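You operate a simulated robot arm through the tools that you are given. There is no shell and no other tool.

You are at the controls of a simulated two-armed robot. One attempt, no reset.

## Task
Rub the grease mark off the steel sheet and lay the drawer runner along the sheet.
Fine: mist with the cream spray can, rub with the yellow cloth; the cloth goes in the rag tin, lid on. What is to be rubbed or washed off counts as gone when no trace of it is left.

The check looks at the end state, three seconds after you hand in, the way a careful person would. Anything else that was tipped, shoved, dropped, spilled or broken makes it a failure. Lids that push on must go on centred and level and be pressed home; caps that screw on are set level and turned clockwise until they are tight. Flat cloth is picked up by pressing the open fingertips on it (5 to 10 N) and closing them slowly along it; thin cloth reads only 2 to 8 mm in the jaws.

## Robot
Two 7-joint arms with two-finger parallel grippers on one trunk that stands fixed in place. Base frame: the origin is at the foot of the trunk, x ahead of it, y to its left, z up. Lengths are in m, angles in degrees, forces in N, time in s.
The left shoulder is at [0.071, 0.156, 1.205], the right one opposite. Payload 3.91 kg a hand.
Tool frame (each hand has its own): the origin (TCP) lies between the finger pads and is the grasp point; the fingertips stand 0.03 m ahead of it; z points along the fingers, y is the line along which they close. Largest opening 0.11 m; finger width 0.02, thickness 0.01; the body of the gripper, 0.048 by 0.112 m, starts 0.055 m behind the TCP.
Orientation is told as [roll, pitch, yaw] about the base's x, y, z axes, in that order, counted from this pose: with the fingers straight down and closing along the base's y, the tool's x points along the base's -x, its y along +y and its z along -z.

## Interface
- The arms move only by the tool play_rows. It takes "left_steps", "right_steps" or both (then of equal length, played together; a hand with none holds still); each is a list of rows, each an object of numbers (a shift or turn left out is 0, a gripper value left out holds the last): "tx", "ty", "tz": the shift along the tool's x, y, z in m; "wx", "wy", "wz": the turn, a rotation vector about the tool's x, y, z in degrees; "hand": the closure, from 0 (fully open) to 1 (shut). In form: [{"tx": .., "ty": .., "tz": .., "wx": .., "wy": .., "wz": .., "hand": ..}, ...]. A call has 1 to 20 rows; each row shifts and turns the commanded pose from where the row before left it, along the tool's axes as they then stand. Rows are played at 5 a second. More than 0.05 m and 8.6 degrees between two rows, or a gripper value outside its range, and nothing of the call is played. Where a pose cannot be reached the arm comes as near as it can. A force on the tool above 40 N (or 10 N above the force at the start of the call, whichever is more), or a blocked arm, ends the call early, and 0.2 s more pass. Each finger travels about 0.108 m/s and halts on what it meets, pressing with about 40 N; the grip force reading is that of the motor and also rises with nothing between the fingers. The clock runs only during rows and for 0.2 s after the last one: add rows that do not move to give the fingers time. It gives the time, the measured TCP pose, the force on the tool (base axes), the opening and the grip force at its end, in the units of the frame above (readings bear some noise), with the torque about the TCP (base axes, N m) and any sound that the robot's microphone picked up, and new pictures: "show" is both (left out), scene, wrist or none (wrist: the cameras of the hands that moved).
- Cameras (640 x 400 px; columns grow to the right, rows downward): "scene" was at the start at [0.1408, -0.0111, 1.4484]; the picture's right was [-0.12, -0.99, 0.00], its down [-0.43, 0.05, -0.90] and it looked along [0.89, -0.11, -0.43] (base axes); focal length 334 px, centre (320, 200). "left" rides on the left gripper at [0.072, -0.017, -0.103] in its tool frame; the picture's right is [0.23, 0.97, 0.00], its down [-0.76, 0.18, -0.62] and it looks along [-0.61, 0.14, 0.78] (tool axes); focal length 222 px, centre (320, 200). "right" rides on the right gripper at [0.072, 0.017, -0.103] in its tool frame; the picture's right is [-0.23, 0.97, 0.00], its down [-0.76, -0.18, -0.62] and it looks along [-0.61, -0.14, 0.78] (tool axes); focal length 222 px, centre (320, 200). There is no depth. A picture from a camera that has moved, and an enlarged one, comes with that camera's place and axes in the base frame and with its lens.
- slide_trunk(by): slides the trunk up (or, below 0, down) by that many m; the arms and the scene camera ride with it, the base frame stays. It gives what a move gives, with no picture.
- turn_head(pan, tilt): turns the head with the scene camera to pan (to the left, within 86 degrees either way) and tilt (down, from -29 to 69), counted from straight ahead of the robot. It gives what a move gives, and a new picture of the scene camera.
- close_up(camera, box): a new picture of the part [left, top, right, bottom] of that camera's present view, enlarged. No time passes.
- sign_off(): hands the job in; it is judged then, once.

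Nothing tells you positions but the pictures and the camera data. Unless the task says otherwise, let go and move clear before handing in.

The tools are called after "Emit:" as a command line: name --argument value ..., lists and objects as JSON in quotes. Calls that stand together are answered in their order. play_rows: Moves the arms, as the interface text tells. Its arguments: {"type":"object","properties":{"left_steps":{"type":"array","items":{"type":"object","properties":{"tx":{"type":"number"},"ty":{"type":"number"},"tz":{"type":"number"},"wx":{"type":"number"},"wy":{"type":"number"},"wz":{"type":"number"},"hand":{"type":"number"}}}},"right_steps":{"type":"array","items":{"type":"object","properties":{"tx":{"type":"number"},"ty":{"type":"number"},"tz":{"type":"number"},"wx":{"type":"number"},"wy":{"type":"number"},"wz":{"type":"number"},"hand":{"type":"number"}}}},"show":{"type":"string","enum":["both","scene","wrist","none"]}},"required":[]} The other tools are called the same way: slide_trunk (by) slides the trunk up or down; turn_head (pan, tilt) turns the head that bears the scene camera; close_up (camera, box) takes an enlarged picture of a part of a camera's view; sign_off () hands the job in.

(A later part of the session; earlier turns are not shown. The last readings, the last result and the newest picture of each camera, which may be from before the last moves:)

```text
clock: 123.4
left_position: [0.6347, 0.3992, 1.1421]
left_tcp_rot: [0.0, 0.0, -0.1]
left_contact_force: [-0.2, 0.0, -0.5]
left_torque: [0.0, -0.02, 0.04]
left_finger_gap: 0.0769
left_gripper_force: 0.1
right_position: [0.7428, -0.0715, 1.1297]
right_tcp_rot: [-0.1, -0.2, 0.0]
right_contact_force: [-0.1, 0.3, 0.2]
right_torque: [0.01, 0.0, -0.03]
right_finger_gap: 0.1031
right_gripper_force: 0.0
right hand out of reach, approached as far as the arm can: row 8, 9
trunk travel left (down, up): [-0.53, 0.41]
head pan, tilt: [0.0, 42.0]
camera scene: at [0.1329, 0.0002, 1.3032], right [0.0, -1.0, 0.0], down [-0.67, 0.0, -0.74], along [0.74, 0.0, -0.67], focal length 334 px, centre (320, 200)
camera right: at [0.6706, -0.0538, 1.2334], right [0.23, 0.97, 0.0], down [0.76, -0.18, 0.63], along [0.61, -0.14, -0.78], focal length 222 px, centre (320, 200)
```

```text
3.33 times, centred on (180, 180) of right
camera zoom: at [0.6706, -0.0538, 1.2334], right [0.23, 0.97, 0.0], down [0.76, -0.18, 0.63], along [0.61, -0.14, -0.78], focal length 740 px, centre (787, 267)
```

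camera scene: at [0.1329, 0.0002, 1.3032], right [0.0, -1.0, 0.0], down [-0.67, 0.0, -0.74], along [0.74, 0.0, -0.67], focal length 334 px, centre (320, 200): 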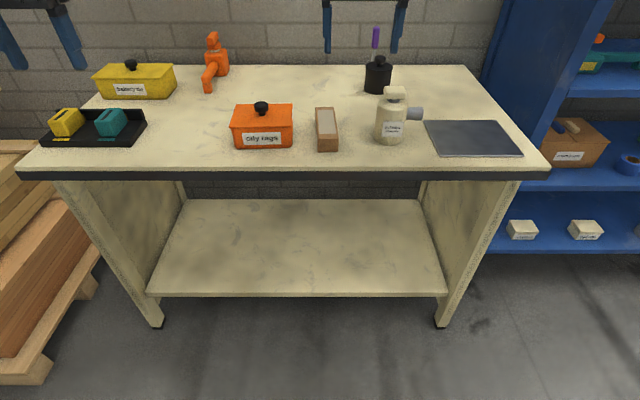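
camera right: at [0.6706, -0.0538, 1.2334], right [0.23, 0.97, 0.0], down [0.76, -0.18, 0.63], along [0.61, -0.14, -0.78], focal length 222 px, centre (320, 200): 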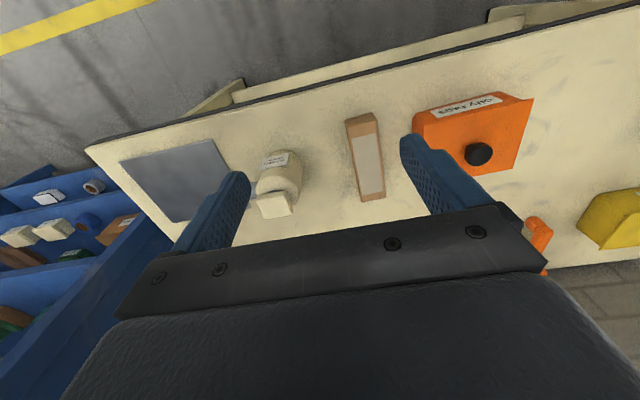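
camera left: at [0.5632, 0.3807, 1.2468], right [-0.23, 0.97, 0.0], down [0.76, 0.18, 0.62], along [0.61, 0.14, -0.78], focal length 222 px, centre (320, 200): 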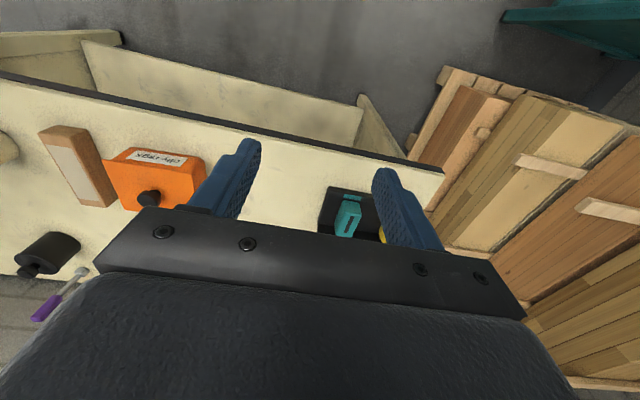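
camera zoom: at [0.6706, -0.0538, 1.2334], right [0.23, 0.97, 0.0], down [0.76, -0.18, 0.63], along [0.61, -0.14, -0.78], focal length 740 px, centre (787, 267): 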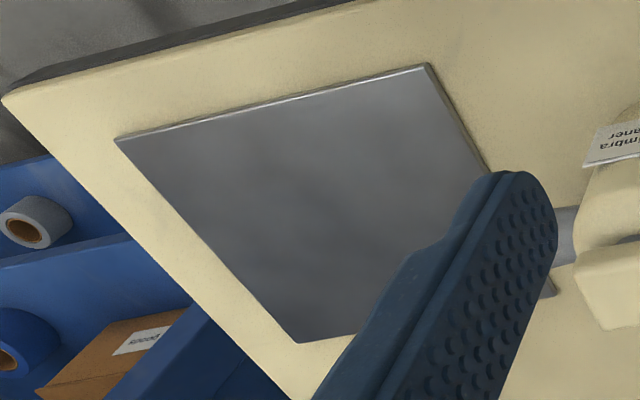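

The runner is about 157 × 47 × 35 mm, centred at [0.883, -0.016] with about 2.4° yaw. I'll pull the right hand back and test the quarter turn it will need, then send in the left.

Emit:
play_rows --right_steps '[{"ty": -0.045}, {"ty": -0.045}, {"ty": -0.045}, {"ty": -0.045}, {"ty": -0.045}, {"ty": -0.045}, {"ty": -0.045}, {"wz": 8.5}, {"wz": 8.5}, {"wz": 8.5}, {"wz": 8.5}, {"wz": 8.5}, {"wz": 8.5}, {"wz": 8.5}, {"wz": 8.5}, {"wz": 8.5}, {"wz": 8.5}, {"wz": 5}, {}]' --show "scene"

```text
clock: 127.4
left_position: [0.6355, 0.3985, 1.1426]
left_tcp_rot: [0.1, 0.0, 0.0]
left_contact_force: [-0.6, 0.0, 0.8]
left_torque: [0.01, 0.01, -0.02]
left_finger_gap: 0.077
left_gripper_force: 0.0
right_position: [0.7435, -0.3856, 1.1317]
right_tcp_rot: [0.1, -0.1, -90.2]
right_contact_force: [-0.1, -0.1, 0.2]
right_torque: [0.02, 0.01, -0.02]
right_finger_gap: 0.1035
right_gripper_force: 0.0
trunk travel left (down, up): [-0.53, 0.41]
head pan, tilt: [0.0, 42.0]
camera scene: at [0.1332, 0.0001, 1.3032], right [0.0, -1.0, 0.0], down [-0.67, 0.0, -0.74], along [0.74, 0.0, -0.67], focal length 334 px, centre (320, 200)
```

scene: 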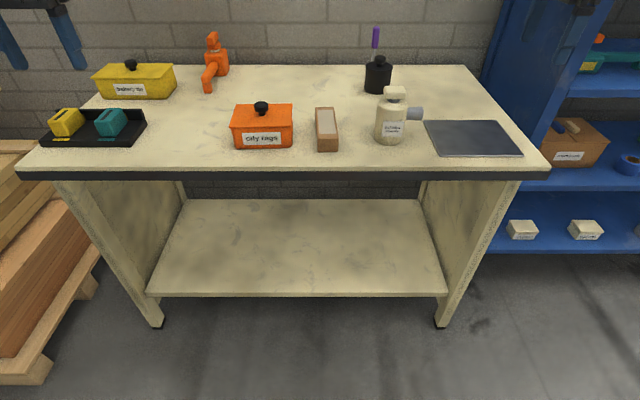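

The quarter turn works for the right hand. Before using the left, I'll check that the right hand can reach y -0.09 in this orientation.

Emit:
play_rows --right_steps '[{"tx": 0.042}, {"tx": 0.042}, {"tx": 0.042}, {"tx": 0.042}, {"tx": 0.042}, {"tx": 0.042}, {"tx": 0.042}, {"ty": 0.03}, {}]' --show "none"

```text
clock: 129.4
left_position: [0.634, 0.3993, 1.1437]
left_tcp_rot: [-0.1, 0.0, 0.0]
left_contact_force: [0.2, 0.8, 0.0]
left_torque: [-0.05, -0.03, -0.02]
left_finger_gap: 0.0771
left_gripper_force: 0.1
right_position: [0.7758, -0.0899, 1.1337]
right_tcp_rot: [0.3, -0.2, -90.0]
right_contact_force: [-0.1, 0.8, 0.5]
right_torque: [-0.01, 0.0, 0.0]
right_finger_gap: 0.1032
right_gripper_force: 0.0
trunk travel left (down, up): [-0.53, 0.41]
head pan, tilt: [0.0, 42.0]
```

Reach confirmed. I'll send the right hand back to the right and bring the left hand over the runner with its fingers part-open.

Emit:
play_rows --right_steps '[{"tx": -0.042}, {"tx": -0.042}, {"tx": -0.042}, {"tx": -0.042}, {"tx": -0.042}, {"tx": -0.042}, {"tx": -0.042}, {}, {}, {}, {}, {}, {}, {}, {}, {}]' --left_steps '[{}, {}, {}, {"ty": -0.045}, {"ty": -0.045}, {"ty": -0.045}, {"ty": -0.045}, {"ty": -0.045}, {"ty": -0.045}, {"ty": -0.045}, {"ty": -0.045}, {"ty": -0.0445, "wz": -2.4}, {"tx": -0.045}, {"tx": -0.045}, {}]' --show "none"

```text
refused: give rows for one hand, or as many for the one as for the other
```

Emit:
play_rows --right_steps '[{"tx": -0.042}, {"tx": -0.042}, {"tx": -0.042}, {"tx": -0.042}, {"tx": -0.042}, {"tx": -0.042}, {"tx": -0.042}, {}, {}, {}, {}, {}, {}, {}, {}]' --left_steps '[{}, {}, {}, {"ty": -0.045}, {"ty": -0.045}, {"ty": -0.045}, {"ty": -0.045}, {"ty": -0.045}, {"ty": -0.045}, {"ty": -0.045}, {"ty": -0.045}, {"ty": -0.0445, "wz": -2.4}, {"tx": -0.045}, {"tx": -0.045}, {}]' --show "both"

```text
clock: 132.6
left_position: [0.721, -0.0066, 1.1442]
left_tcp_rot: [0.1, 0.0, 2.4]
left_contact_force: [-0.2, -0.6, 0.1]
left_torque: [-0.01, -0.01, -0.02]
left_finger_gap: 0.0767
left_gripper_force: 0.1
right_position: [0.7743, -0.386, 1.1354]
right_tcp_rot: [0.0, -0.2, -90.0]
right_contact_force: [-0.1, 0.7, 0.0]
right_torque: [0.01, 0.01, 0.0]
right_finger_gap: 0.1035
right_gripper_force: 0.2
trunk travel left (down, up): [-0.53, 0.41]
head pan, tilt: [0.0, 42.0]
camera scene: at [0.1328, 0.0005, 1.3033], right [0.0, -1.0, 0.0], down [-0.67, 0.0, -0.74], along [0.74, 0.0, -0.67], focal length 334 px, centre (320, 200)
camera right: at [0.7915, -0.3133, 1.2379], right [0.97, -0.23, 0.0], down [-0.18, -0.76, 0.62], along [-0.14, -0.61, -0.78], focal length 222 px, centre (320, 200)
camera left: at [0.6495, -0.0261, 1.2486], right [-0.27, 0.96, 0.0], down [0.75, 0.21, 0.62], along [0.6, 0.17, -0.78], focal length 222 px, centre (320, 200)
```

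scene: 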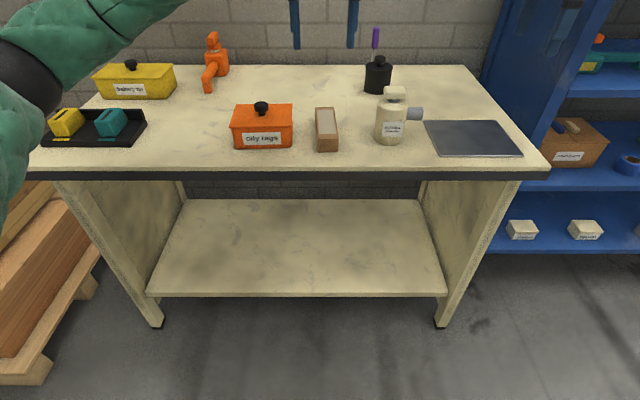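
right: 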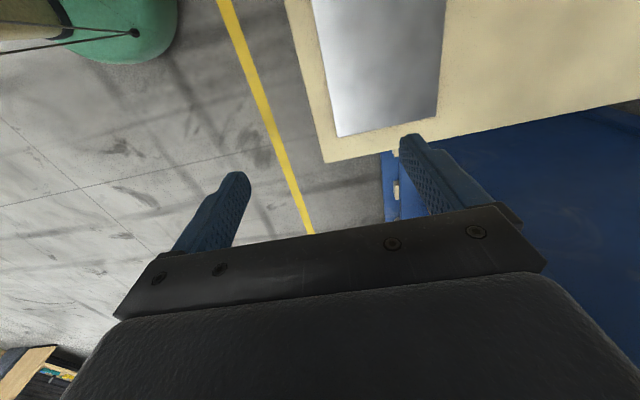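
left: 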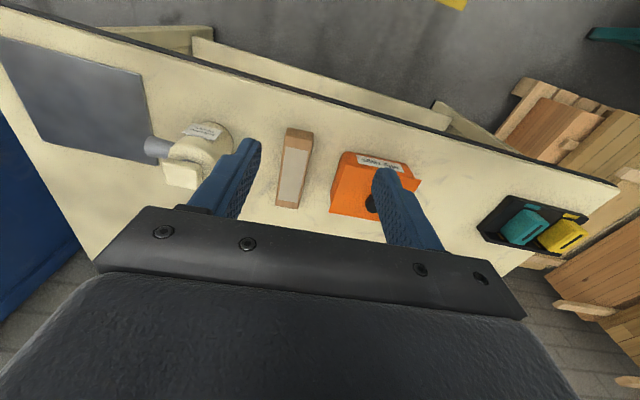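

The way is clear. I'll move the left hand over the runner's centre and come down to just above it.

Emit:
play_rows --left_steps '[{"tx": -0.0404, "ty": -0.004}, {"tx": -0.0404, "ty": -0.004}, {"tx": -0.0404, "ty": -0.004}, {"tx": -0.0403, "ty": -0.0042}, {"tz": 0.04}, {"tz": 0.04}, {"tz": 0.04}, {"tz": 0.03}, {}]' --show "both"

Emit:
close_up --camera "left" --box '[180, 20, 460, 230]'

Emit:
close_up --camera "scene" --box '[260, 60, 400, 170]'

```text
clock: 134.6
left_position: [0.8833, -0.0192, 0.9904]
left_tcp_rot: [0.0, -0.1, 2.2]
left_contact_force: [-0.7, -0.1, -0.2]
left_torque: [-0.01, 0.0, -0.01]
left_finger_gap: 0.077
left_gripper_force: 0.1
right_position: [0.7741, -0.3863, 1.1335]
right_tcp_rot: [0.0, -0.2, -89.9]
right_contact_force: [-0.4, 0.3, 0.4]
right_torque: [0.0, -0.02, -0.01]
right_finger_gap: 0.1035
right_gripper_force: 0.1
trunk travel left (down, up): [-0.53, 0.41]
head pan, tilt: [0.0, 42.0]
camera scene: at [0.133, -0.0002, 1.3033], right [0.0, -1.0, 0.0], down [-0.67, 0.0, -0.74], along [0.74, 0.0, -0.67], focal length 334 px, centre (320, 200)
camera left: at [0.8121, -0.0387, 1.0952], right [-0.27, 0.96, 0.0], down [0.75, 0.21, 0.62], along [0.6, 0.17, -0.78], focal length 222 px, centre (320, 200)
```

scene: 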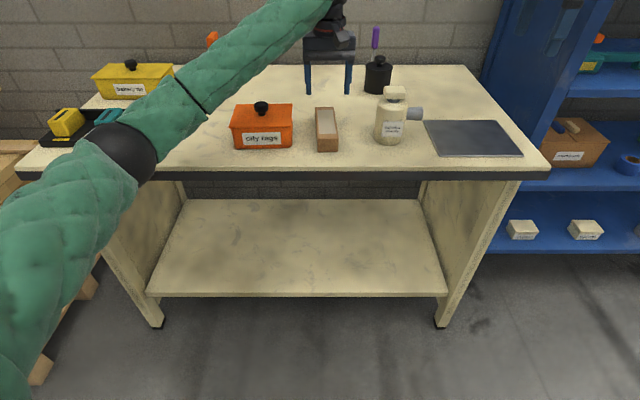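
left: 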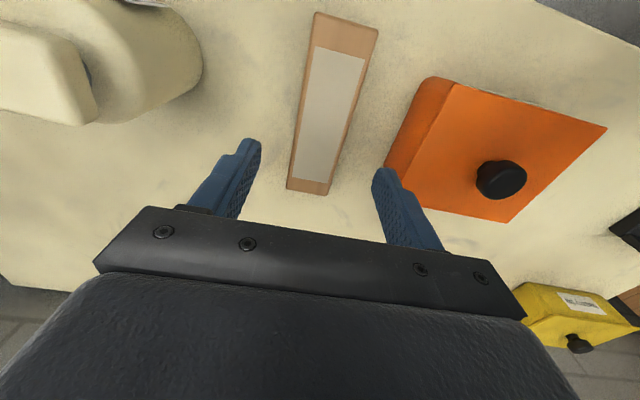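

```text
1.90 times, centred on (320, 125) of left
camera zoom: at [0.8121, -0.0387, 1.0952], right [-0.27, 0.96, 0.0], down [0.75, 0.21, 0.62], along [0.6, 0.17, -0.78], focal length 423 px, centre (320, 343)
```

zoom: 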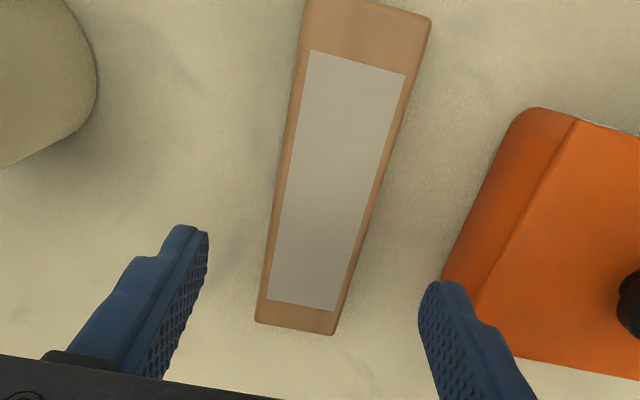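

```text
3.64 times, centred on (330, 115) of scene
camera zoom: at [0.133, -0.0002, 1.3033], right [0.0, -1.0, 0.0], down [-0.67, 0.0, -0.74], along [0.74, 0.0, -0.67], focal length 1215 px, centre (284, 509)
```

zoom: 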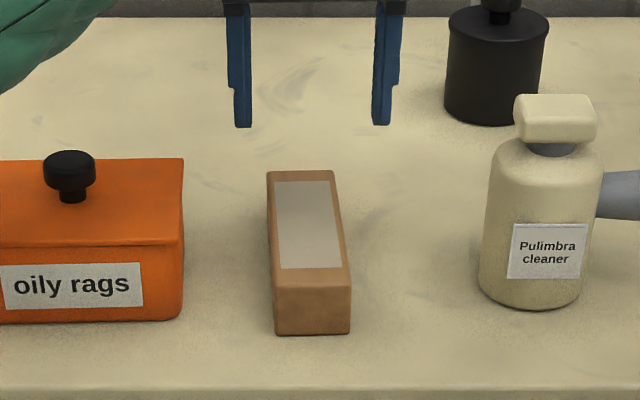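

The runner lies between the fingers. I'll correct 4 mm to the left, descend alongside it, and close on its sides.

Emit:
play_rows --left_steps '[{"ty": 0.004}, {"tz": 0.03}, {"tz": 0.03}, {"tz": 0.025}, {"tz": 0.013}, {}]' --show "wrist"

Emit:
close_up --camera "scene" --box '[260, 60, 400, 170]'

```text
clock: 136.0
left_position: [0.8849, -0.0119, 0.8936]
left_tcp_rot: [-0.1, 0.0, 2.3]
left_contact_force: [0.5, -0.5, -0.5]
left_torque: [0.0, 0.02, 0.01]
left_finger_gap: 0.0774
left_gripper_force: 0.1
right_position: [0.7756, -0.3857, 1.1342]
right_tcp_rot: [0.1, 0.0, -90.1]
right_contact_force: [0.5, -0.4, -0.3]
right_torque: [0.01, -0.01, 0.03]
right_finger_gap: 0.1035
right_gripper_force: 0.0
trunk travel left (down, up): [-0.53, 0.41]
head pan, tilt: [0.0, 42.0]
camera left: at [0.814, -0.0319, 0.9976], right [-0.27, 0.96, 0.0], down [0.75, 0.21, 0.62], along [0.6, 0.17, -0.78], focal length 222 px, centre (320, 200)
```

left: 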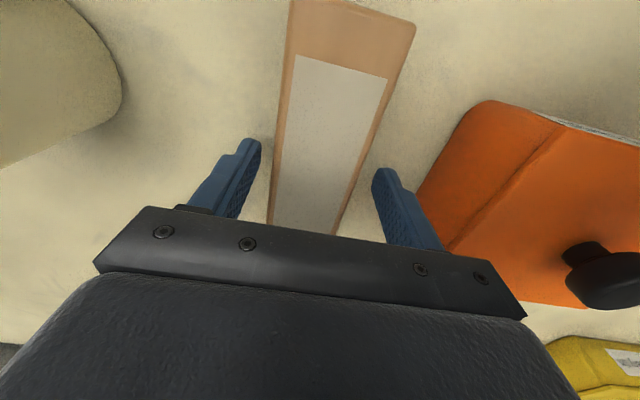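

```text
3.64 times, centred on (330, 115) of scene
camera zoom: at [0.1332, -0.0001, 1.3032], right [0.0, -1.0, 0.0], down [-0.67, 0.0, -0.74], along [0.74, 0.0, -0.67], focal length 1215 px, centre (284, 509)
```

zoom: 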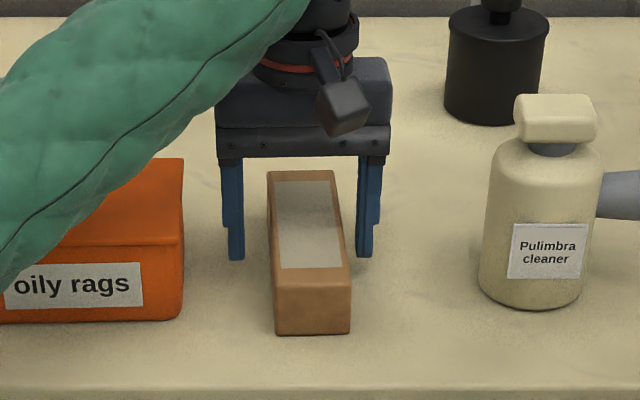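

Emit:
play_rows --left_steps '[{"tz": 0.004}, {}, {"hand": 0.4}, {"hand": 0.5}, {"hand": 0.6}, {"hand": 0.7}, {}]' --show "none"

```text
clock: 137.6
left_position: [0.8853, -0.013, 0.8892]
left_tcp_rot: [0.0, 0.0, 2.5]
left_contact_force: [-0.7, -0.3, 0.2]
left_torque: [-0.03, -0.03, -0.01]
left_finger_gap: 0.0497
left_gripper_force: 39.6
right_position: [0.7746, -0.3864, 1.1326]
right_tcp_rot: [0.1, -0.1, -90.0]
right_contact_force: [-0.2, 0.0, -0.6]
right_torque: [0.01, 0.0, -0.02]
right_finger_gap: 0.1031
right_gripper_force: 0.0
trunk travel left (down, up): [-0.53, 0.41]
head pan, tilt: [0.0, 42.0]
```

The runner is gripped at 50 mm. I'll lift it 12 cm, draw it back toward the front strip, and turn it a quarter turn.

Emit:
play_rows --left_steps '[{"tz": -0.01}, {"tz": -0.03}, {"tz": -0.04}, {"tz": -0.04}, {"tx": 0.037, "ty": -0.01}, {"tx": 0.037, "ty": -0.01}, {"tx": 0.036, "ty": -0.015}, {}]' --show "both"

```text
clock: 139.4
left_position: [0.7748, -0.0499, 1.0099]
left_tcp_rot: [0.0, 0.0, 2.4]
left_contact_force: [-0.1, 0.6, -2.1]
left_torque: [0.01, 0.03, 0.0]
left_finger_gap: 0.0496
left_gripper_force: 39.7
right_position: [0.7751, -0.3853, 1.1344]
right_tcp_rot: [0.1, -0.2, -89.9]
right_contact_force: [-0.5, 0.0, 0.1]
right_torque: [-0.03, 0.0, -0.02]
right_finger_gap: 0.1034
right_gripper_force: 0.0
trunk travel left (down, up): [-0.53, 0.41]
head pan, tilt: [0.0, 42.0]
camera scene: at [0.1339, 0.0004, 1.3031], right [0.0, -1.0, 0.0], down [-0.67, 0.0, -0.74], along [0.74, 0.0, -0.67], focal length 334 px, centre (320, 200)
camera left: at [0.7037, -0.0699, 1.1148], right [-0.27, 0.96, 0.0], down [0.75, 0.21, 0.62], along [0.6, 0.17, -0.78], focal length 222 px, centre (320, 200)
```

scene: 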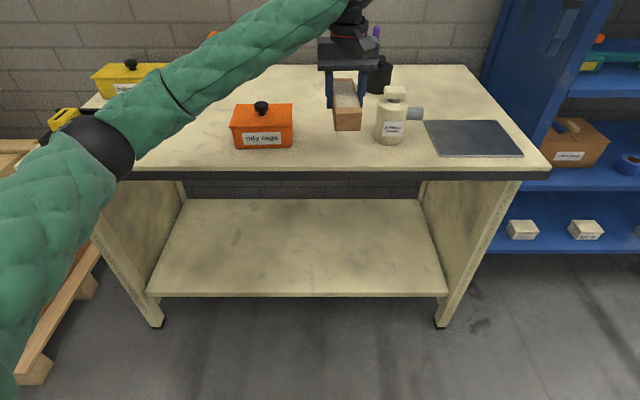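
left: 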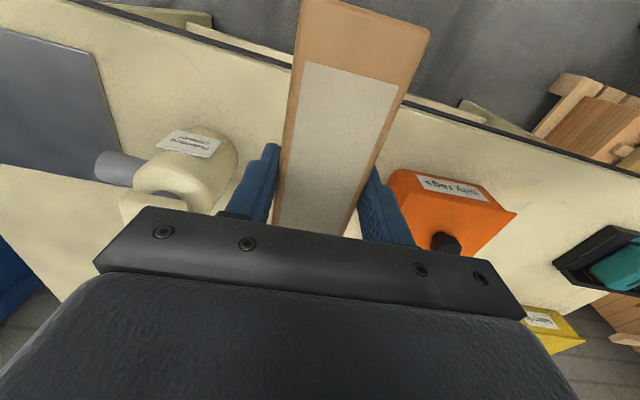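

Emit:
play_rows --left_steps '[{"wz": -8.5}, {"wz": -8.5}, {"wz": -8.5}, {"wz": -8.5}, {"wz": -8.5}, {"wz": -8.5}, {"wz": -8.5}, {"wz": -8.5}, {"wz": -8.5}, {"wz": -8.5}, {"wz": -2.6}, {}]' --show "both"

```text
clock: 142.0
left_position: [0.7752, -0.0524, 1.0087]
left_tcp_rot: [0.0, 0.0, 90.0]
left_contact_force: [-0.2, 0.1, -2.6]
left_torque: [0.0, -0.01, 0.02]
left_finger_gap: 0.0495
left_gripper_force: 40.0
right_position: [0.7744, -0.3862, 1.1335]
right_tcp_rot: [0.1, -0.1, -90.0]
right_contact_force: [0.4, 0.1, -0.2]
right_torque: [0.01, 0.0, -0.02]
right_finger_gap: 0.1036
right_gripper_force: 0.2
trunk travel left (down, up): [-0.53, 0.41]
head pan, tilt: [0.0, 42.0]
camera scene: at [0.1335, -0.0001, 1.3032], right [0.0, -1.0, 0.0], down [-0.67, 0.0, -0.74], along [0.74, 0.0, -0.67], focal length 334 px, centre (320, 200)
camera left: at [0.7921, -0.1236, 1.1131], right [-0.97, -0.23, 0.0], down [-0.18, 0.76, 0.62], along [-0.14, 0.61, -0.78], focal length 222 px, centre (320, 200)
```

scene: 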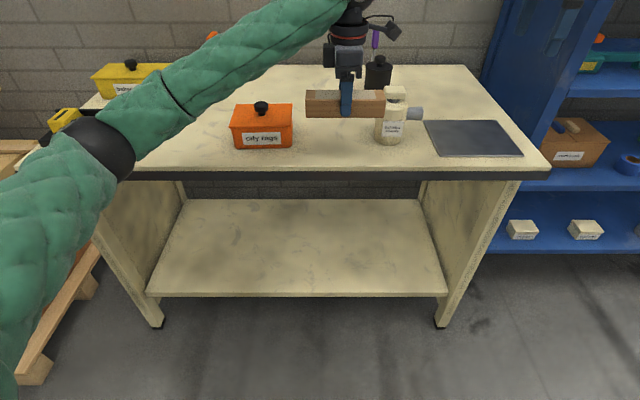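
left: 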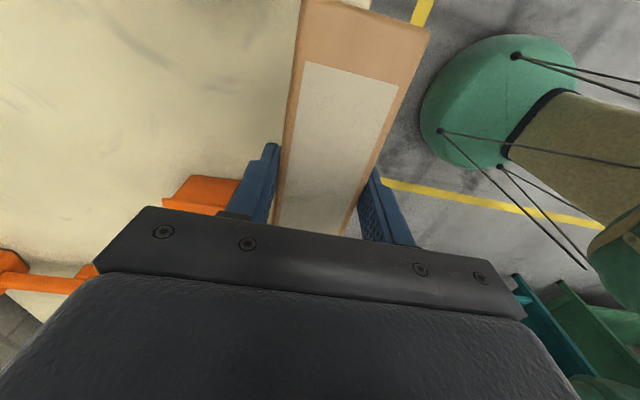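

The runner now points across the bench, parallel to the sheet's long side. I'll lower it onto the front strip at about [0.783, -0.08].

Emit:
play_rows --left_steps '[{"tx": 0.014, "ty": -0.004}, {"tx": 0.0136, "ty": -0.004}, {"tz": 0.03}, {"tz": 0.03}, {"tz": 0.03}, {"tz": 0.022}, {}]' --show "none"

Emit:
close_up --camera "scene" --box '[250, 60, 430, 180]'

```text
clock: 143.6
left_position: [0.7835, -0.0805, 0.8981]
left_tcp_rot: [0.0, 0.0, 89.9]
left_contact_force: [0.2, -1.2, -2.4]
left_torque: [0.0, -0.02, -0.02]
left_finger_gap: 0.0496
left_gripper_force: 40.4
right_position: [0.7734, -0.3864, 1.1329]
right_tcp_rot: [0.2, -0.1, -90.1]
right_contact_force: [-0.1, -0.1, 0.4]
right_torque: [-0.03, 0.0, -0.02]
right_finger_gap: 0.1036
right_gripper_force: 0.0
trunk travel left (down, up): [-0.53, 0.41]
head pan, tilt: [0.0, 42.0]
```

```text
3.33 times, centred on (340, 120) of scene
camera zoom: at [0.1333, -0.0002, 1.3032], right [0.0, -1.0, 0.0], down [-0.67, 0.0, -0.74], along [0.74, 0.0, -0.67], focal length 1114 px, centre (253, 467)
```

zoom: 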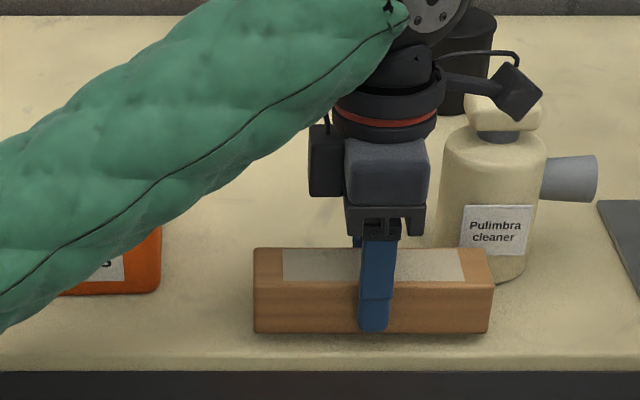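

Just above the bench and clear of the can. I'll creep down to contact.

Emit:
play_rows --left_steps '[{"tz": 0.004}, {"tz": 0.002}, {"tz": 0.001}, {}]' --show "none"

Emit:
play_rows --left_steps '[{"tz": 0.001}, {"tz": 0.0005}, {}]' --show "none"

```text
clock: 144.6
left_position: [0.7826, -0.0784, 0.8914]
left_tcp_rot: [-0.1, 0.0, 90.1]
left_contact_force: [0.2, -0.3, -2.0]
left_torque: [-0.02, -0.01, 0.02]
left_finger_gap: 0.0498
left_gripper_force: 39.8
right_position: [0.7752, -0.3855, 1.134]
right_tcp_rot: [0.1, -0.1, -90.0]
right_contact_force: [-0.3, -0.6, -0.1]
right_torque: [0.04, -0.02, 0.01]
right_finger_gap: 0.1034
right_gripper_force: 0.1
trunk travel left (down, up): [-0.53, 0.41]
head pan, tilt: [0.0, 42.0]
```

```text
clock: 145.4
left_position: [0.7829, -0.0777, 0.8892]
left_tcp_rot: [0.0, 0.0, 90.1]
left_contact_force: [1.3, -0.4, 1.3]
left_torque: [-0.29, -0.07, 0.12]
left_finger_gap: 0.0496
left_gripper_force: 39.6
right_position: [0.7745, -0.3865, 1.1337]
right_tcp_rot: [0.1, -0.1, -90.0]
right_contact_force: [0.1, 0.0, -0.4]
right_torque: [-0.01, 0.0, 0.0]
right_finger_gap: 0.1033
right_gripper_force: 0.0
trunk travel left (down, up): [-0.53, 0.41]
head pan, tilt: [0.0, 42.0]
```

The runner rests on the bench. I'll release it, lift the left hand straight up and retreat to the left.

Emit:
play_rows --left_steps '[{"hand": 0.5}, {"hand": 0.4}, {"hand": 0.3}, {}, {"tz": -0.02}, {"tz": -0.04}, {"tz": -0.045}, {"tz": -0.045}, {"tz": -0.045}, {"ty": 0.04, "tx": -0.02}, {"ty": 0.04, "tx": -0.03}, {"tx": -0.045}, {"tx": -0.045}, {"tx": -0.045}, {"tx": -0.045}, {"tx": -0.045}, {"tx": -0.045}, {}]' --show "both"

Emit:
close_up --camera "scene" --box '[250, 60, 430, 180]'

```text
clock: 149.2
left_position: [0.7045, 0.2379, 1.0834]
left_tcp_rot: [0.0, 0.1, 89.9]
left_contact_force: [-0.2, -0.6, 0.4]
left_torque: [0.0, 0.01, -0.04]
left_finger_gap: 0.0768
left_gripper_force: 0.1
right_position: [0.7743, -0.3864, 1.1336]
right_tcp_rot: [0.1, -0.1, -90.0]
right_contact_force: [0.9, 0.0, 1.2]
right_torque: [-0.01, -0.02, -0.02]
right_finger_gap: 0.1032
right_gripper_force: 0.1
trunk travel left (down, up): [-0.53, 0.41]
head pan, tilt: [0.0, 42.0]
camera scene: at [0.1336, -0.0011, 1.3031], right [0.0, -1.0, 0.0], down [-0.67, 0.0, -0.74], along [0.74, 0.0, -0.67], focal length 334 px, centre (320, 200)
camera left: at [0.7214, 0.1651, 1.1876], right [-0.97, -0.23, 0.0], down [-0.18, 0.76, 0.62], along [-0.14, 0.61, -0.78], focal length 222 px, centre (320, 200)
```

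scene: 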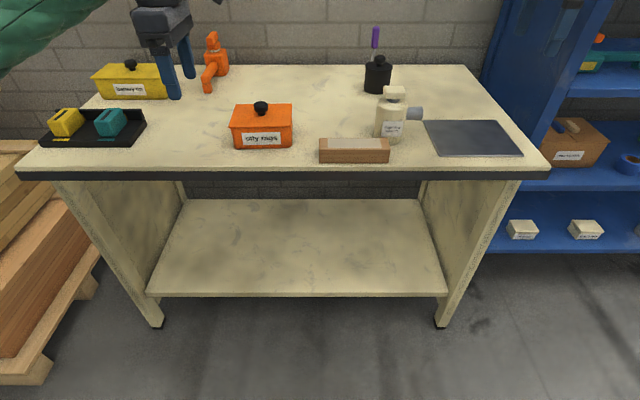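
left: 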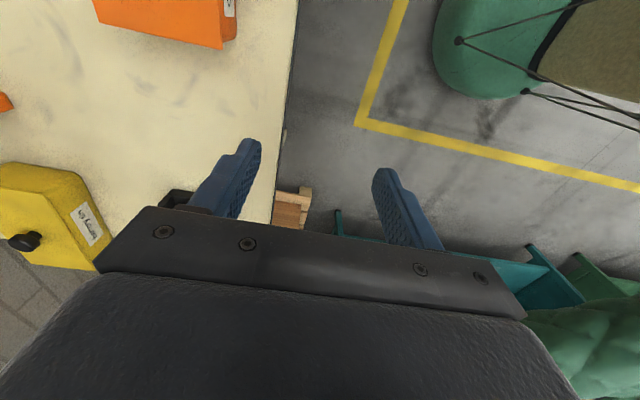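

```text
3.33 times, centred on (340, 120) of scene
camera zoom: at [0.1336, -0.0011, 1.3031], right [0.0, -1.0, 0.0], down [-0.67, 0.0, -0.74], along [0.74, 0.0, -0.67], focal length 1114 px, centre (253, 467)
```

zoom: 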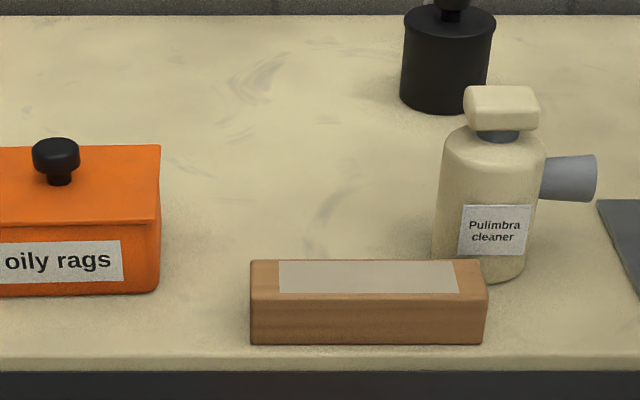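

The runner stands straight at [0.783, -0.08], untouched otherwise. Now I bring the right hand (quarter-turned) over its centre.

Emit:
play_rows --right_steps '[{"tx": 0.0439, "ty": 0.0012, "hand": 0.3}, {"tx": 0.0439, "ty": 0.0012}, {"tx": 0.0439, "ty": 0.0012}, {"tx": 0.0439, "ty": 0.0012}, {"tx": 0.0439, "ty": 0.0013}, {"tx": 0.0439, "ty": 0.0013}, {"tx": 0.0436, "ty": 0.0013}, {"tz": 0.045}, {"tz": 0.045}, {"tz": 0.045}, {"tz": 0.025}, {}]' --left_steps '[{"tx": -0.03}, {"tx": -0.03}, {"tx": -0.03}, {}, {}, {}, {}, {}, {}, {}, {}, {}]' --show "both"

Emit:
close_up --camera "scene" --box '[250, 60, 430, 180]'

```text
clock: 151.8
left_position: [0.7059, 0.3293, 1.0837]
left_tcp_rot: [0.1, 0.0, 90.1]
left_contact_force: [-0.6, -1.2, 0.0]
left_torque: [-0.03, -0.01, -0.01]
left_finger_gap: 0.0772
left_gripper_force: 0.1
right_position: [0.781, -0.1023, 0.971]
right_tcp_rot: [0.2, 0.0, -90.1]
right_contact_force: [-0.1, 0.4, -0.7]
right_torque: [0.04, -0.01, 0.0]
right_finger_gap: 0.0769
right_gripper_force: 0.1
right hand out of reach, approached as far as the arm can: row 7
trunk travel left (down, up): [-0.53, 0.41]
head pan, tilt: [0.0, 42.0]
camera scene: at [0.1332, 0.0002, 1.3032], right [0.0, -1.0, 0.0], down [-0.67, 0.0, -0.74], along [0.74, 0.0, -0.67], focal length 334 px, centre (320, 200)
camera right: at [0.7984, -0.0303, 1.0746], right [0.97, -0.23, 0.0], down [-0.18, -0.76, 0.62], along [-0.14, -0.61, -0.78], focal length 222 px, centre (320, 200)
camera left: at [0.723, 0.257, 1.1868], right [-0.97, -0.23, 0.0], down [-0.18, 0.76, 0.62], along [-0.14, 0.61, -0.78], focal length 222 px, centre (320, 200)
```

scene: 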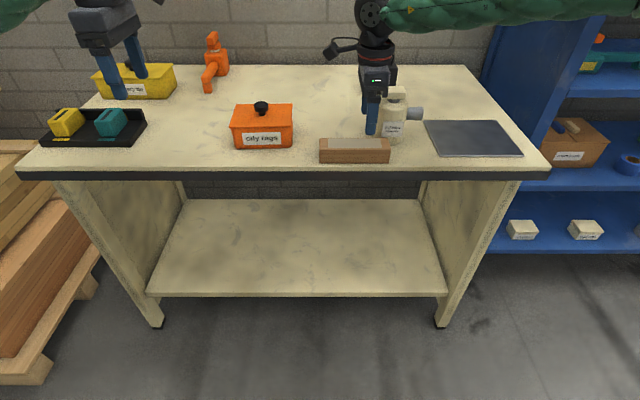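
right: 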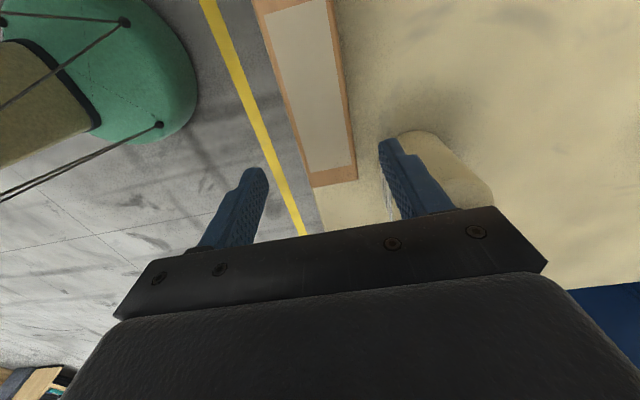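
left: 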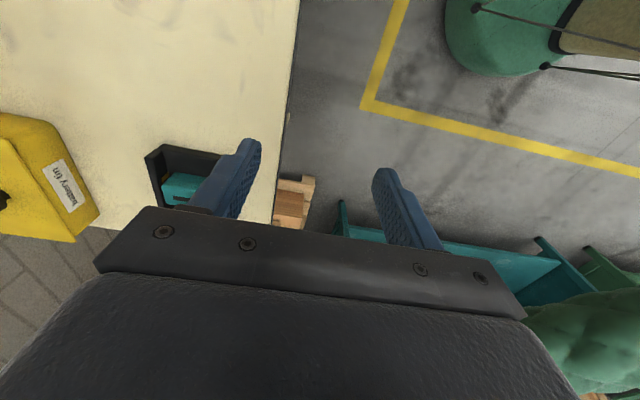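

```text
3.33 times, centred on (340, 120) of scene
camera zoom: at [0.1332, 0.0002, 1.3032], right [0.0, -1.0, 0.0], down [-0.67, 0.0, -0.74], along [0.74, 0.0, -0.67], focal length 1114 px, centre (253, 467)
```

zoom: 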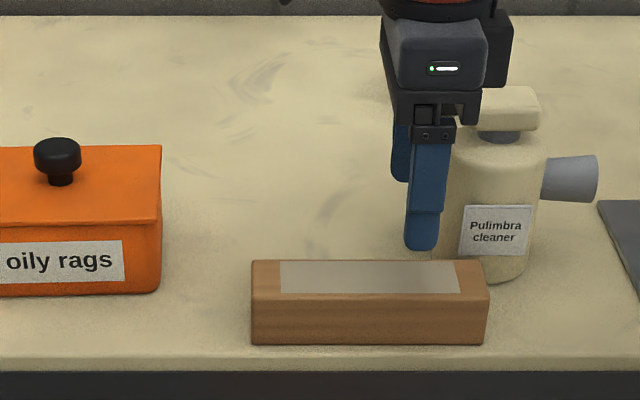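

The right hand stops near y -0.10, so it will grip a bit right of the runner's middle, which is fine. Before descending I'll check the clearance between the gripper housing and the can.

Emit:
close_up --camera "scene" --box '[335, 40, 435, 150]'

Emit:
close_up --camera "right" --box '[240, 80, 560, 280]'

```text
3.64 times, centred on (385, 95) of scene
camera zoom: at [0.1332, 0.0002, 1.3032], right [0.0, -1.0, 0.0], down [-0.67, 0.0, -0.74], along [0.74, 0.0, -0.67], focal length 1215 px, centre (84, 582)
```

zoom: 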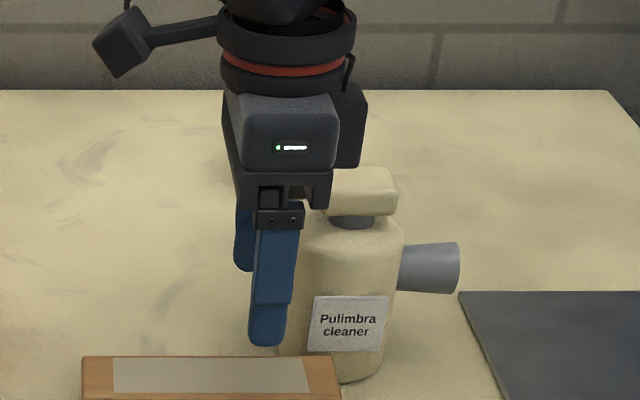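

```text
2.00 times, centred on (400, 180) of right
camera zoom: at [0.7984, -0.0303, 1.0746], right [0.97, -0.23, 0.0], down [-0.18, -0.76, 0.62], along [-0.14, -0.61, -0.78], focal length 444 px, centre (160, 240)
```

zoom: 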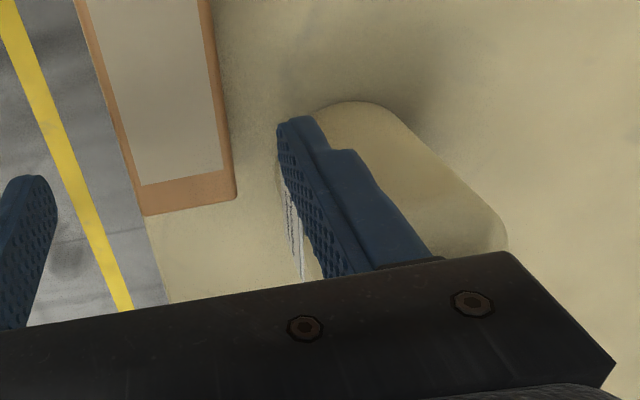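

The gripper housing should clear the can by more than a centimetre if I grip the runner a little higher, with the tips about 15 mm down its sides. I'll descend carefully to that height.

Emit:
play_rows --right_steps '[{"tz": 0.02}, {"tz": 0.02}, {}]' --show "none"

Emit:
close_up --camera "scene" --box '[335, 40, 435, 165]'

```text
clock: 152.6
left_position: [0.7055, 0.3298, 1.0827]
left_tcp_rot: [-0.1, -0.1, 90.0]
left_contact_force: [-0.5, 0.1, -0.6]
left_torque: [0.0, 0.0, 0.03]
left_finger_gap: 0.0771
left_gripper_force: 0.0
right_position: [0.7772, -0.1115, 0.9326]
right_tcp_rot: [0.2, 0.0, -90.1]
right_contact_force: [-0.1, 0.1, 0.3]
right_torque: [0.02, -0.01, -0.03]
right_finger_gap: 0.0768
right_gripper_force: 0.1
right hand out of reach, approached as far as the arm can: row 1, 2
trunk travel left (down, up): [-0.53, 0.41]
head pan, tilt: [0.0, 42.0]
```

```text
3.20 times, centred on (385, 102) of scene
camera zoom: at [0.1332, 0.0003, 1.3032], right [0.0, -1.0, 0.0], down [-0.67, 0.0, -0.74], along [0.74, 0.0, -0.67], focal length 1069 px, centre (112, 512)
```

zoom: 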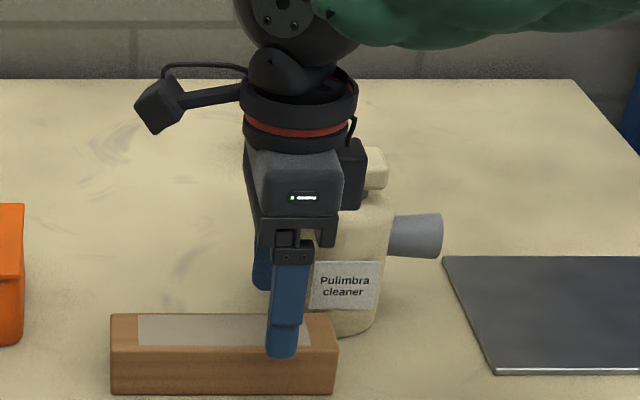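

The arm keeps drifting right, toward the can, as it lowers, so I won't force it. I'll withdraw the right hand and let the left hand shift the runner further right along the front strip, where the right hand reaches comfortably.

Emit:
play_rows --right_steps '[{"tz": -0.04}, {"tz": -0.045}, {"tz": -0.045}, {"tz": -0.045}, {"tz": -0.03}, {"tx": -0.045}, {"tx": -0.045}, {"tx": -0.045}, {"tx": -0.045}, {"tx": -0.045}, {"tx": -0.045}, {}]' --show "none"

Emit:
play_rows --left_steps '[{"tx": 0.042}, {"tx": 0.042}, {"tx": 0.042}, {"tx": 0.042}, {"tx": 0.042}, {"tx": 0.042}, {"tx": 0.042}, {"tx": 0.042}, {"tx": 0.037, "ty": -0.02}, {"ty": -0.0285}, {"ty": -0.0285}, {}]' --show "both"

```text
clock: 155.2
left_position: [0.7066, 0.3304, 1.0802]
left_tcp_rot: [0.1, 0.2, 89.9]
left_contact_force: [1.2, -0.8, -0.5]
left_torque: [-0.08, 0.03, 0.0]
left_finger_gap: 0.077
left_gripper_force: 0.0
right_position: [0.7731, -0.3798, 1.1414]
right_tcp_rot: [0.0, -0.2, -90.0]
right_contact_force: [-0.5, 0.1, 1.0]
right_torque: [0.01, 0.02, -0.01]
right_finger_gap: 0.0772
right_gripper_force: 0.0
trunk travel left (down, up): [-0.53, 0.41]
head pan, tilt: [0.0, 42.0]
```

```text
clock: 157.8
left_position: [0.7797, -0.0395, 1.0823]
left_tcp_rot: [0.0, 0.0, 90.1]
left_contact_force: [-0.5, 0.1, 0.0]
left_torque: [-0.04, -0.02, -0.01]
left_finger_gap: 0.0768
left_gripper_force: 0.1
right_position: [0.7715, -0.3822, 1.1404]
right_tcp_rot: [0.1, -0.1, -89.9]
right_contact_force: [0.1, -0.6, 0.1]
right_torque: [-0.03, -0.03, 0.0]
right_finger_gap: 0.0772
right_gripper_force: 0.0
trunk travel left (down, up): [-0.53, 0.41]
head pan, tilt: [0.0, 42.0]
camera scene: at [0.133, 0.0004, 1.3032], right [0.0, -1.0, 0.0], down [-0.67, 0.0, -0.74], along [0.74, 0.0, -0.67], focal length 334 px, centre (320, 200)
camera left: at [0.7972, -0.1131, 1.1865], right [-0.97, -0.23, 0.0], down [-0.18, 0.76, 0.62], along [-0.14, 0.61, -0.78], focal length 222 px, centre (320, 200)
```

scene: 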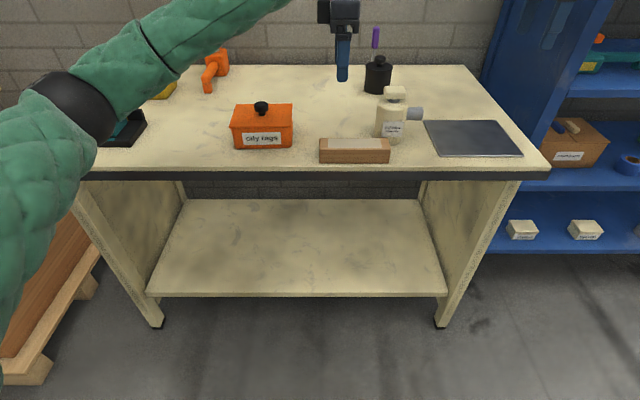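
left: 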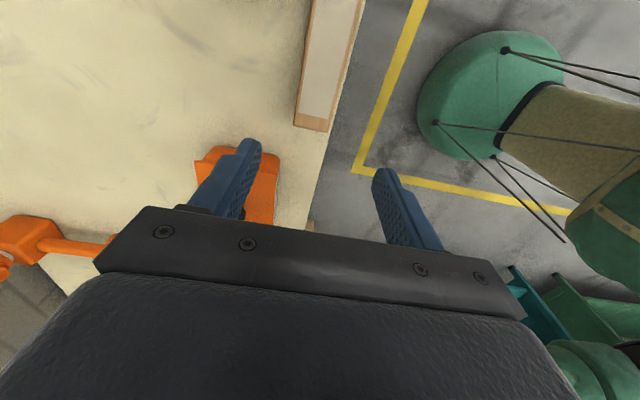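

The left hand is above the left half of the runner. I'll descend and grip there, a little left of its middle.

Emit:
play_rows --left_steps '[{"tx": 0.005, "ty": -0.0033}, {"tz": 0.045}, {"tz": 0.045}, {"tz": 0.04}, {"tz": 0.03}, {}]' --show "wrist"

Emit:
close_up --camera "scene" --box '[250, 60, 430, 180]'

```text
clock: 159.2
left_position: [0.7825, -0.0447, 0.9217]
left_tcp_rot: [0.1, 0.1, 89.9]
left_contact_force: [-0.4, -0.4, 0.9]
left_torque: [-0.02, 0.02, -0.01]
left_finger_gap: 0.0772
left_gripper_force: 0.2
right_position: [0.7728, -0.382, 1.14]
right_tcp_rot: [0.0, -0.1, -90.1]
right_contact_force: [-0.4, 0.4, -0.1]
right_torque: [-0.02, -0.02, -0.01]
right_finger_gap: 0.077
right_gripper_force: 0.0
trunk travel left (down, up): [-0.53, 0.41]
head pan, tilt: [0.0, 42.0]
camera left: at [0.8, -0.1174, 1.0254], right [-0.97, -0.23, 0.0], down [-0.18, 0.76, 0.62], along [-0.14, 0.61, -0.78], focal length 222 px, centre (320, 200)
```

left: 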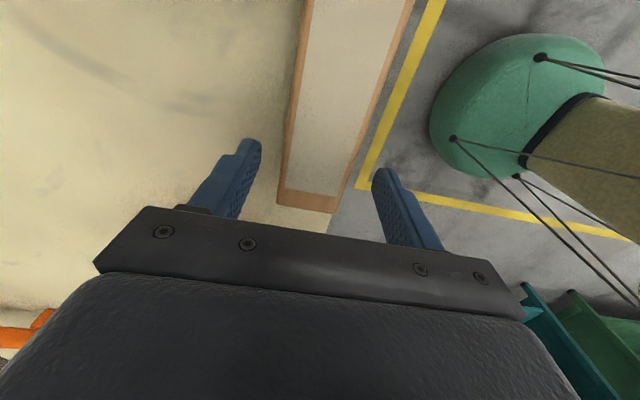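

```text
3.33 times, centred on (340, 120) of scene
camera zoom: at [0.1329, -0.0001, 1.3033], right [0.0, -1.0, 0.0], down [-0.67, 0.0, -0.74], along [0.74, 0.0, -0.67], focal length 1114 px, centre (253, 467)
```

zoom: 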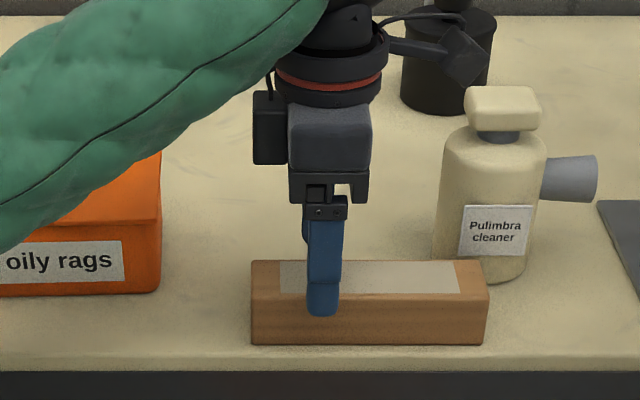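

Emit:
play_rows --left_steps '[{"tz": 0.018}, {"tz": 0.009}, {}, {"hand": 0.4}, {"hand": 0.5}, {"hand": 0.6}, {"hand": 0.7}, {}, {"tz": -0.01}, {"tz": -0.03}, {"tz": -0.04}, {}]' --show "scene"

```text
clock: 161.8
left_position: [0.7827, -0.0465, 0.9761]
left_tcp_rot: [0.2, -0.1, 89.9]
left_contact_force: [0.1, -0.5, -2.9]
left_torque: [0.07, 0.0, 0.0]
left_finger_gap: 0.0494
left_gripper_force: 39.9
right_position: [0.7734, -0.3805, 1.1403]
right_tcp_rot: [-0.1, -0.2, -90.0]
right_contact_force: [-0.3, 0.6, -0.3]
right_torque: [0.0, -0.01, 0.02]
right_finger_gap: 0.0769
right_gripper_force: 0.0
trunk travel left (down, up): [-0.53, 0.41]
head pan, tilt: [0.0, 42.0]
camera scene: at [0.1341, 0.0001, 1.303], right [0.0, -1.0, 0.0], down [-0.67, 0.0, -0.74], along [0.74, 0.0, -0.67], focal length 334 px, centre (320, 200)
```

scene: 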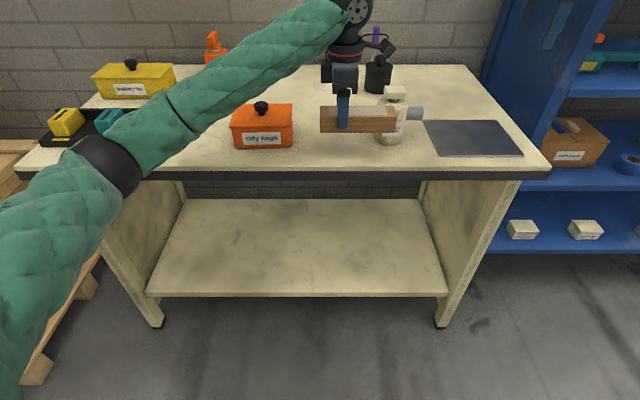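

The runner is held level. I'll shift it back a centimetre and 8 cm to the right, passing in front of the can.

Emit:
play_rows --left_steps '[{"ty": 0.0107}, {"tx": 0.028}, {"tx": 0.028}, {"tx": 0.0275}, {}, {"tz": 0.03}, {"tz": 0.03}, {"tz": 0.012}, {}]' --show "scene"

Emit:
close_up --camera "scene" --box '[270, 60, 450, 180]'

```text
clock: 163.8
left_position: [0.7717, -0.1301, 0.9049]
left_tcp_rot: [0.0, 0.0, 90.0]
left_contact_force: [0.7, 0.3, -2.3]
left_torque: [0.06, 0.01, 0.03]
left_finger_gap: 0.0494
left_gripper_force: 39.9
right_position: [0.7728, -0.3812, 1.1415]
right_tcp_rot: [0.2, -0.1, -90.0]
right_contact_force: [-0.2, -0.1, 0.4]
right_torque: [0.02, 0.0, 0.02]
right_finger_gap: 0.0769
right_gripper_force: 0.1
trunk travel left (down, up): [-0.53, 0.41]
head pan, tilt: [0.0, 42.0]
camera scene: at [0.1334, -0.0002, 1.3032], right [0.0, -1.0, 0.0], down [-0.67, 0.0, -0.74], along [0.74, 0.0, -0.67], focal length 334 px, centre (320, 200)
```

scene: 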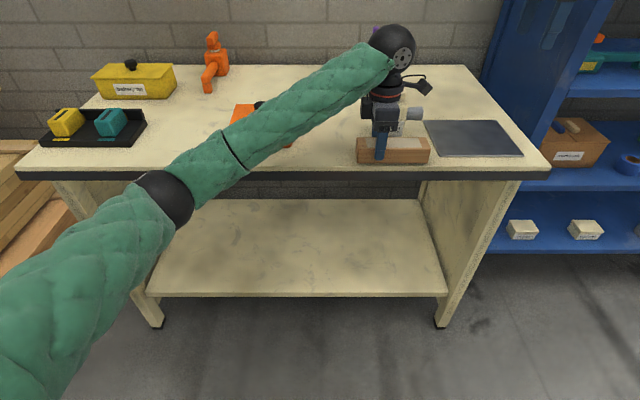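

```text
3.33 times, centred on (360, 120) of scene
camera zoom: at [0.1334, -0.0002, 1.3032], right [0.0, -1.0, 0.0], down [-0.67, 0.0, -0.74], along [0.74, 0.0, -0.67], focal length 1114 px, centre (187, 467)
```

zoom: 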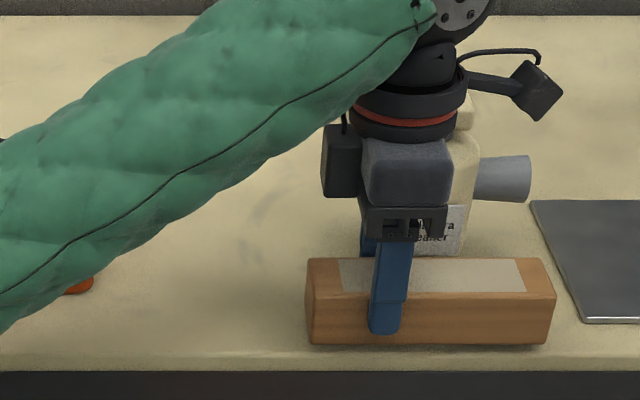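

Emit:
play_rows --left_steps '[{"tz": 0.006}, {"tz": 0.003}, {}]' --show "none"

Emit:
play_rows --left_steps '[{"tz": 0.001}, {"tz": 0.0005}, {}]' --show "none"

```text
clock: 164.6
left_position: [0.7724, -0.1306, 0.8958]
left_tcp_rot: [0.0, 0.0, 90.1]
left_contact_force: [-0.5, -0.3, -2.5]
left_torque: [0.07, 0.04, -0.01]
left_finger_gap: 0.0496
left_gripper_force: 39.9
right_position: [0.7745, -0.3815, 1.1405]
right_tcp_rot: [0.1, -0.1, -90.0]
right_contact_force: [0.0, -0.8, 0.2]
right_torque: [0.0, 0.01, 0.01]
right_finger_gap: 0.0768
right_gripper_force: 0.1
trunk travel left (down, up): [-0.53, 0.41]
head pan, tilt: [0.0, 42.0]
```

```text
clock: 165.4
left_position: [0.7721, -0.1299, 0.8957]
left_tcp_rot: [0.0, 0.0, 89.9]
left_contact_force: [3.8, 0.1, 6.7]
left_torque: [-0.03, 0.01, 0.1]
left_finger_gap: 0.0496
left_gripper_force: 40.5
right_position: [0.773, -0.3824, 1.1404]
right_tcp_rot: [0.1, -0.1, -90.0]
right_contact_force: [-0.1, 0.4, 0.2]
right_torque: [0.01, -0.02, 0.04]
right_finger_gap: 0.0769
right_gripper_force: 0.0
trunk travel left (down, up): [-0.53, 0.41]
head pan, tilt: [0.0, 42.0]
```

The runner is down on the bench. I'll release it and retreat the left hand up and to the left.

Emit:
play_rows --left_steps '[{"tz": -0.0005}, {"hand": 0.5}, {"hand": 0.4}, {"hand": 0.3}, {}, {"tz": -0.02}, {"tz": -0.04}, {"tz": -0.045}, {"tz": -0.045}, {"tz": -0.04}, {"ty": 0.03, "tx": -0.03}, {"ty": 0.03, "tx": -0.03}, {"tx": -0.045}, {"tx": -0.045}, {"tx": -0.045}, {"tx": -0.045}, {"tx": -0.045}, {"tx": -0.045}, {"tx": -0.045}, {}]' --show "scene"

Emit:
close_up --camera "scene" --box '[270, 60, 450, 180]'

```text
clock: 169.6
left_position: [0.7157, 0.244, 1.0819]
left_tcp_rot: [0.0, 0.0, 89.9]
left_contact_force: [0.6, -0.2, 0.2]
left_torque: [0.0, -0.01, 0.04]
left_finger_gap: 0.0769
left_gripper_force: 0.0
right_position: [0.7727, -0.3826, 1.1416]
right_tcp_rot: [0.1, 0.0, -90.0]
right_contact_force: [-0.2, 0.2, -0.3]
right_torque: [0.04, -0.03, 0.01]
right_finger_gap: 0.0772
right_gripper_force: 0.0
trunk travel left (down, up): [-0.53, 0.41]
head pan, tilt: [0.0, 42.0]
camera scene: at [0.1336, -0.001, 1.3031], right [0.0, -1.0, 0.0], down [-0.67, 0.0, -0.74], along [0.74, 0.0, -0.67], focal length 334 px, centre (320, 200)
```

scene: 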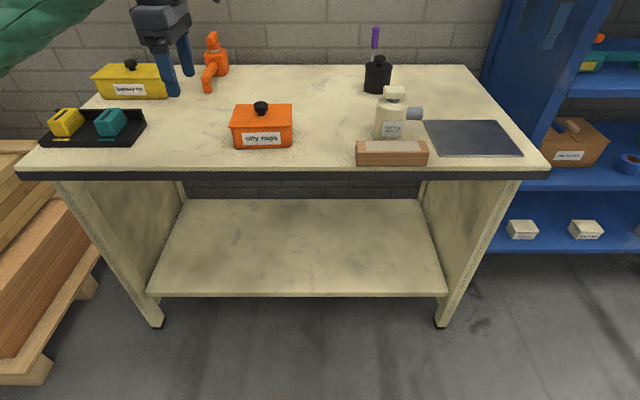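

```text
3.33 times, centred on (360, 120) of scene
camera zoom: at [0.1336, -0.001, 1.3031], right [0.0, -1.0, 0.0], down [-0.67, 0.0, -0.74], along [0.74, 0.0, -0.67], focal length 1114 px, centre (187, 467)
```

zoom: 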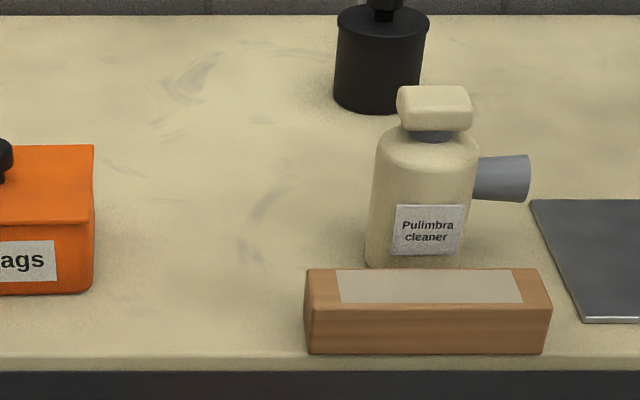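

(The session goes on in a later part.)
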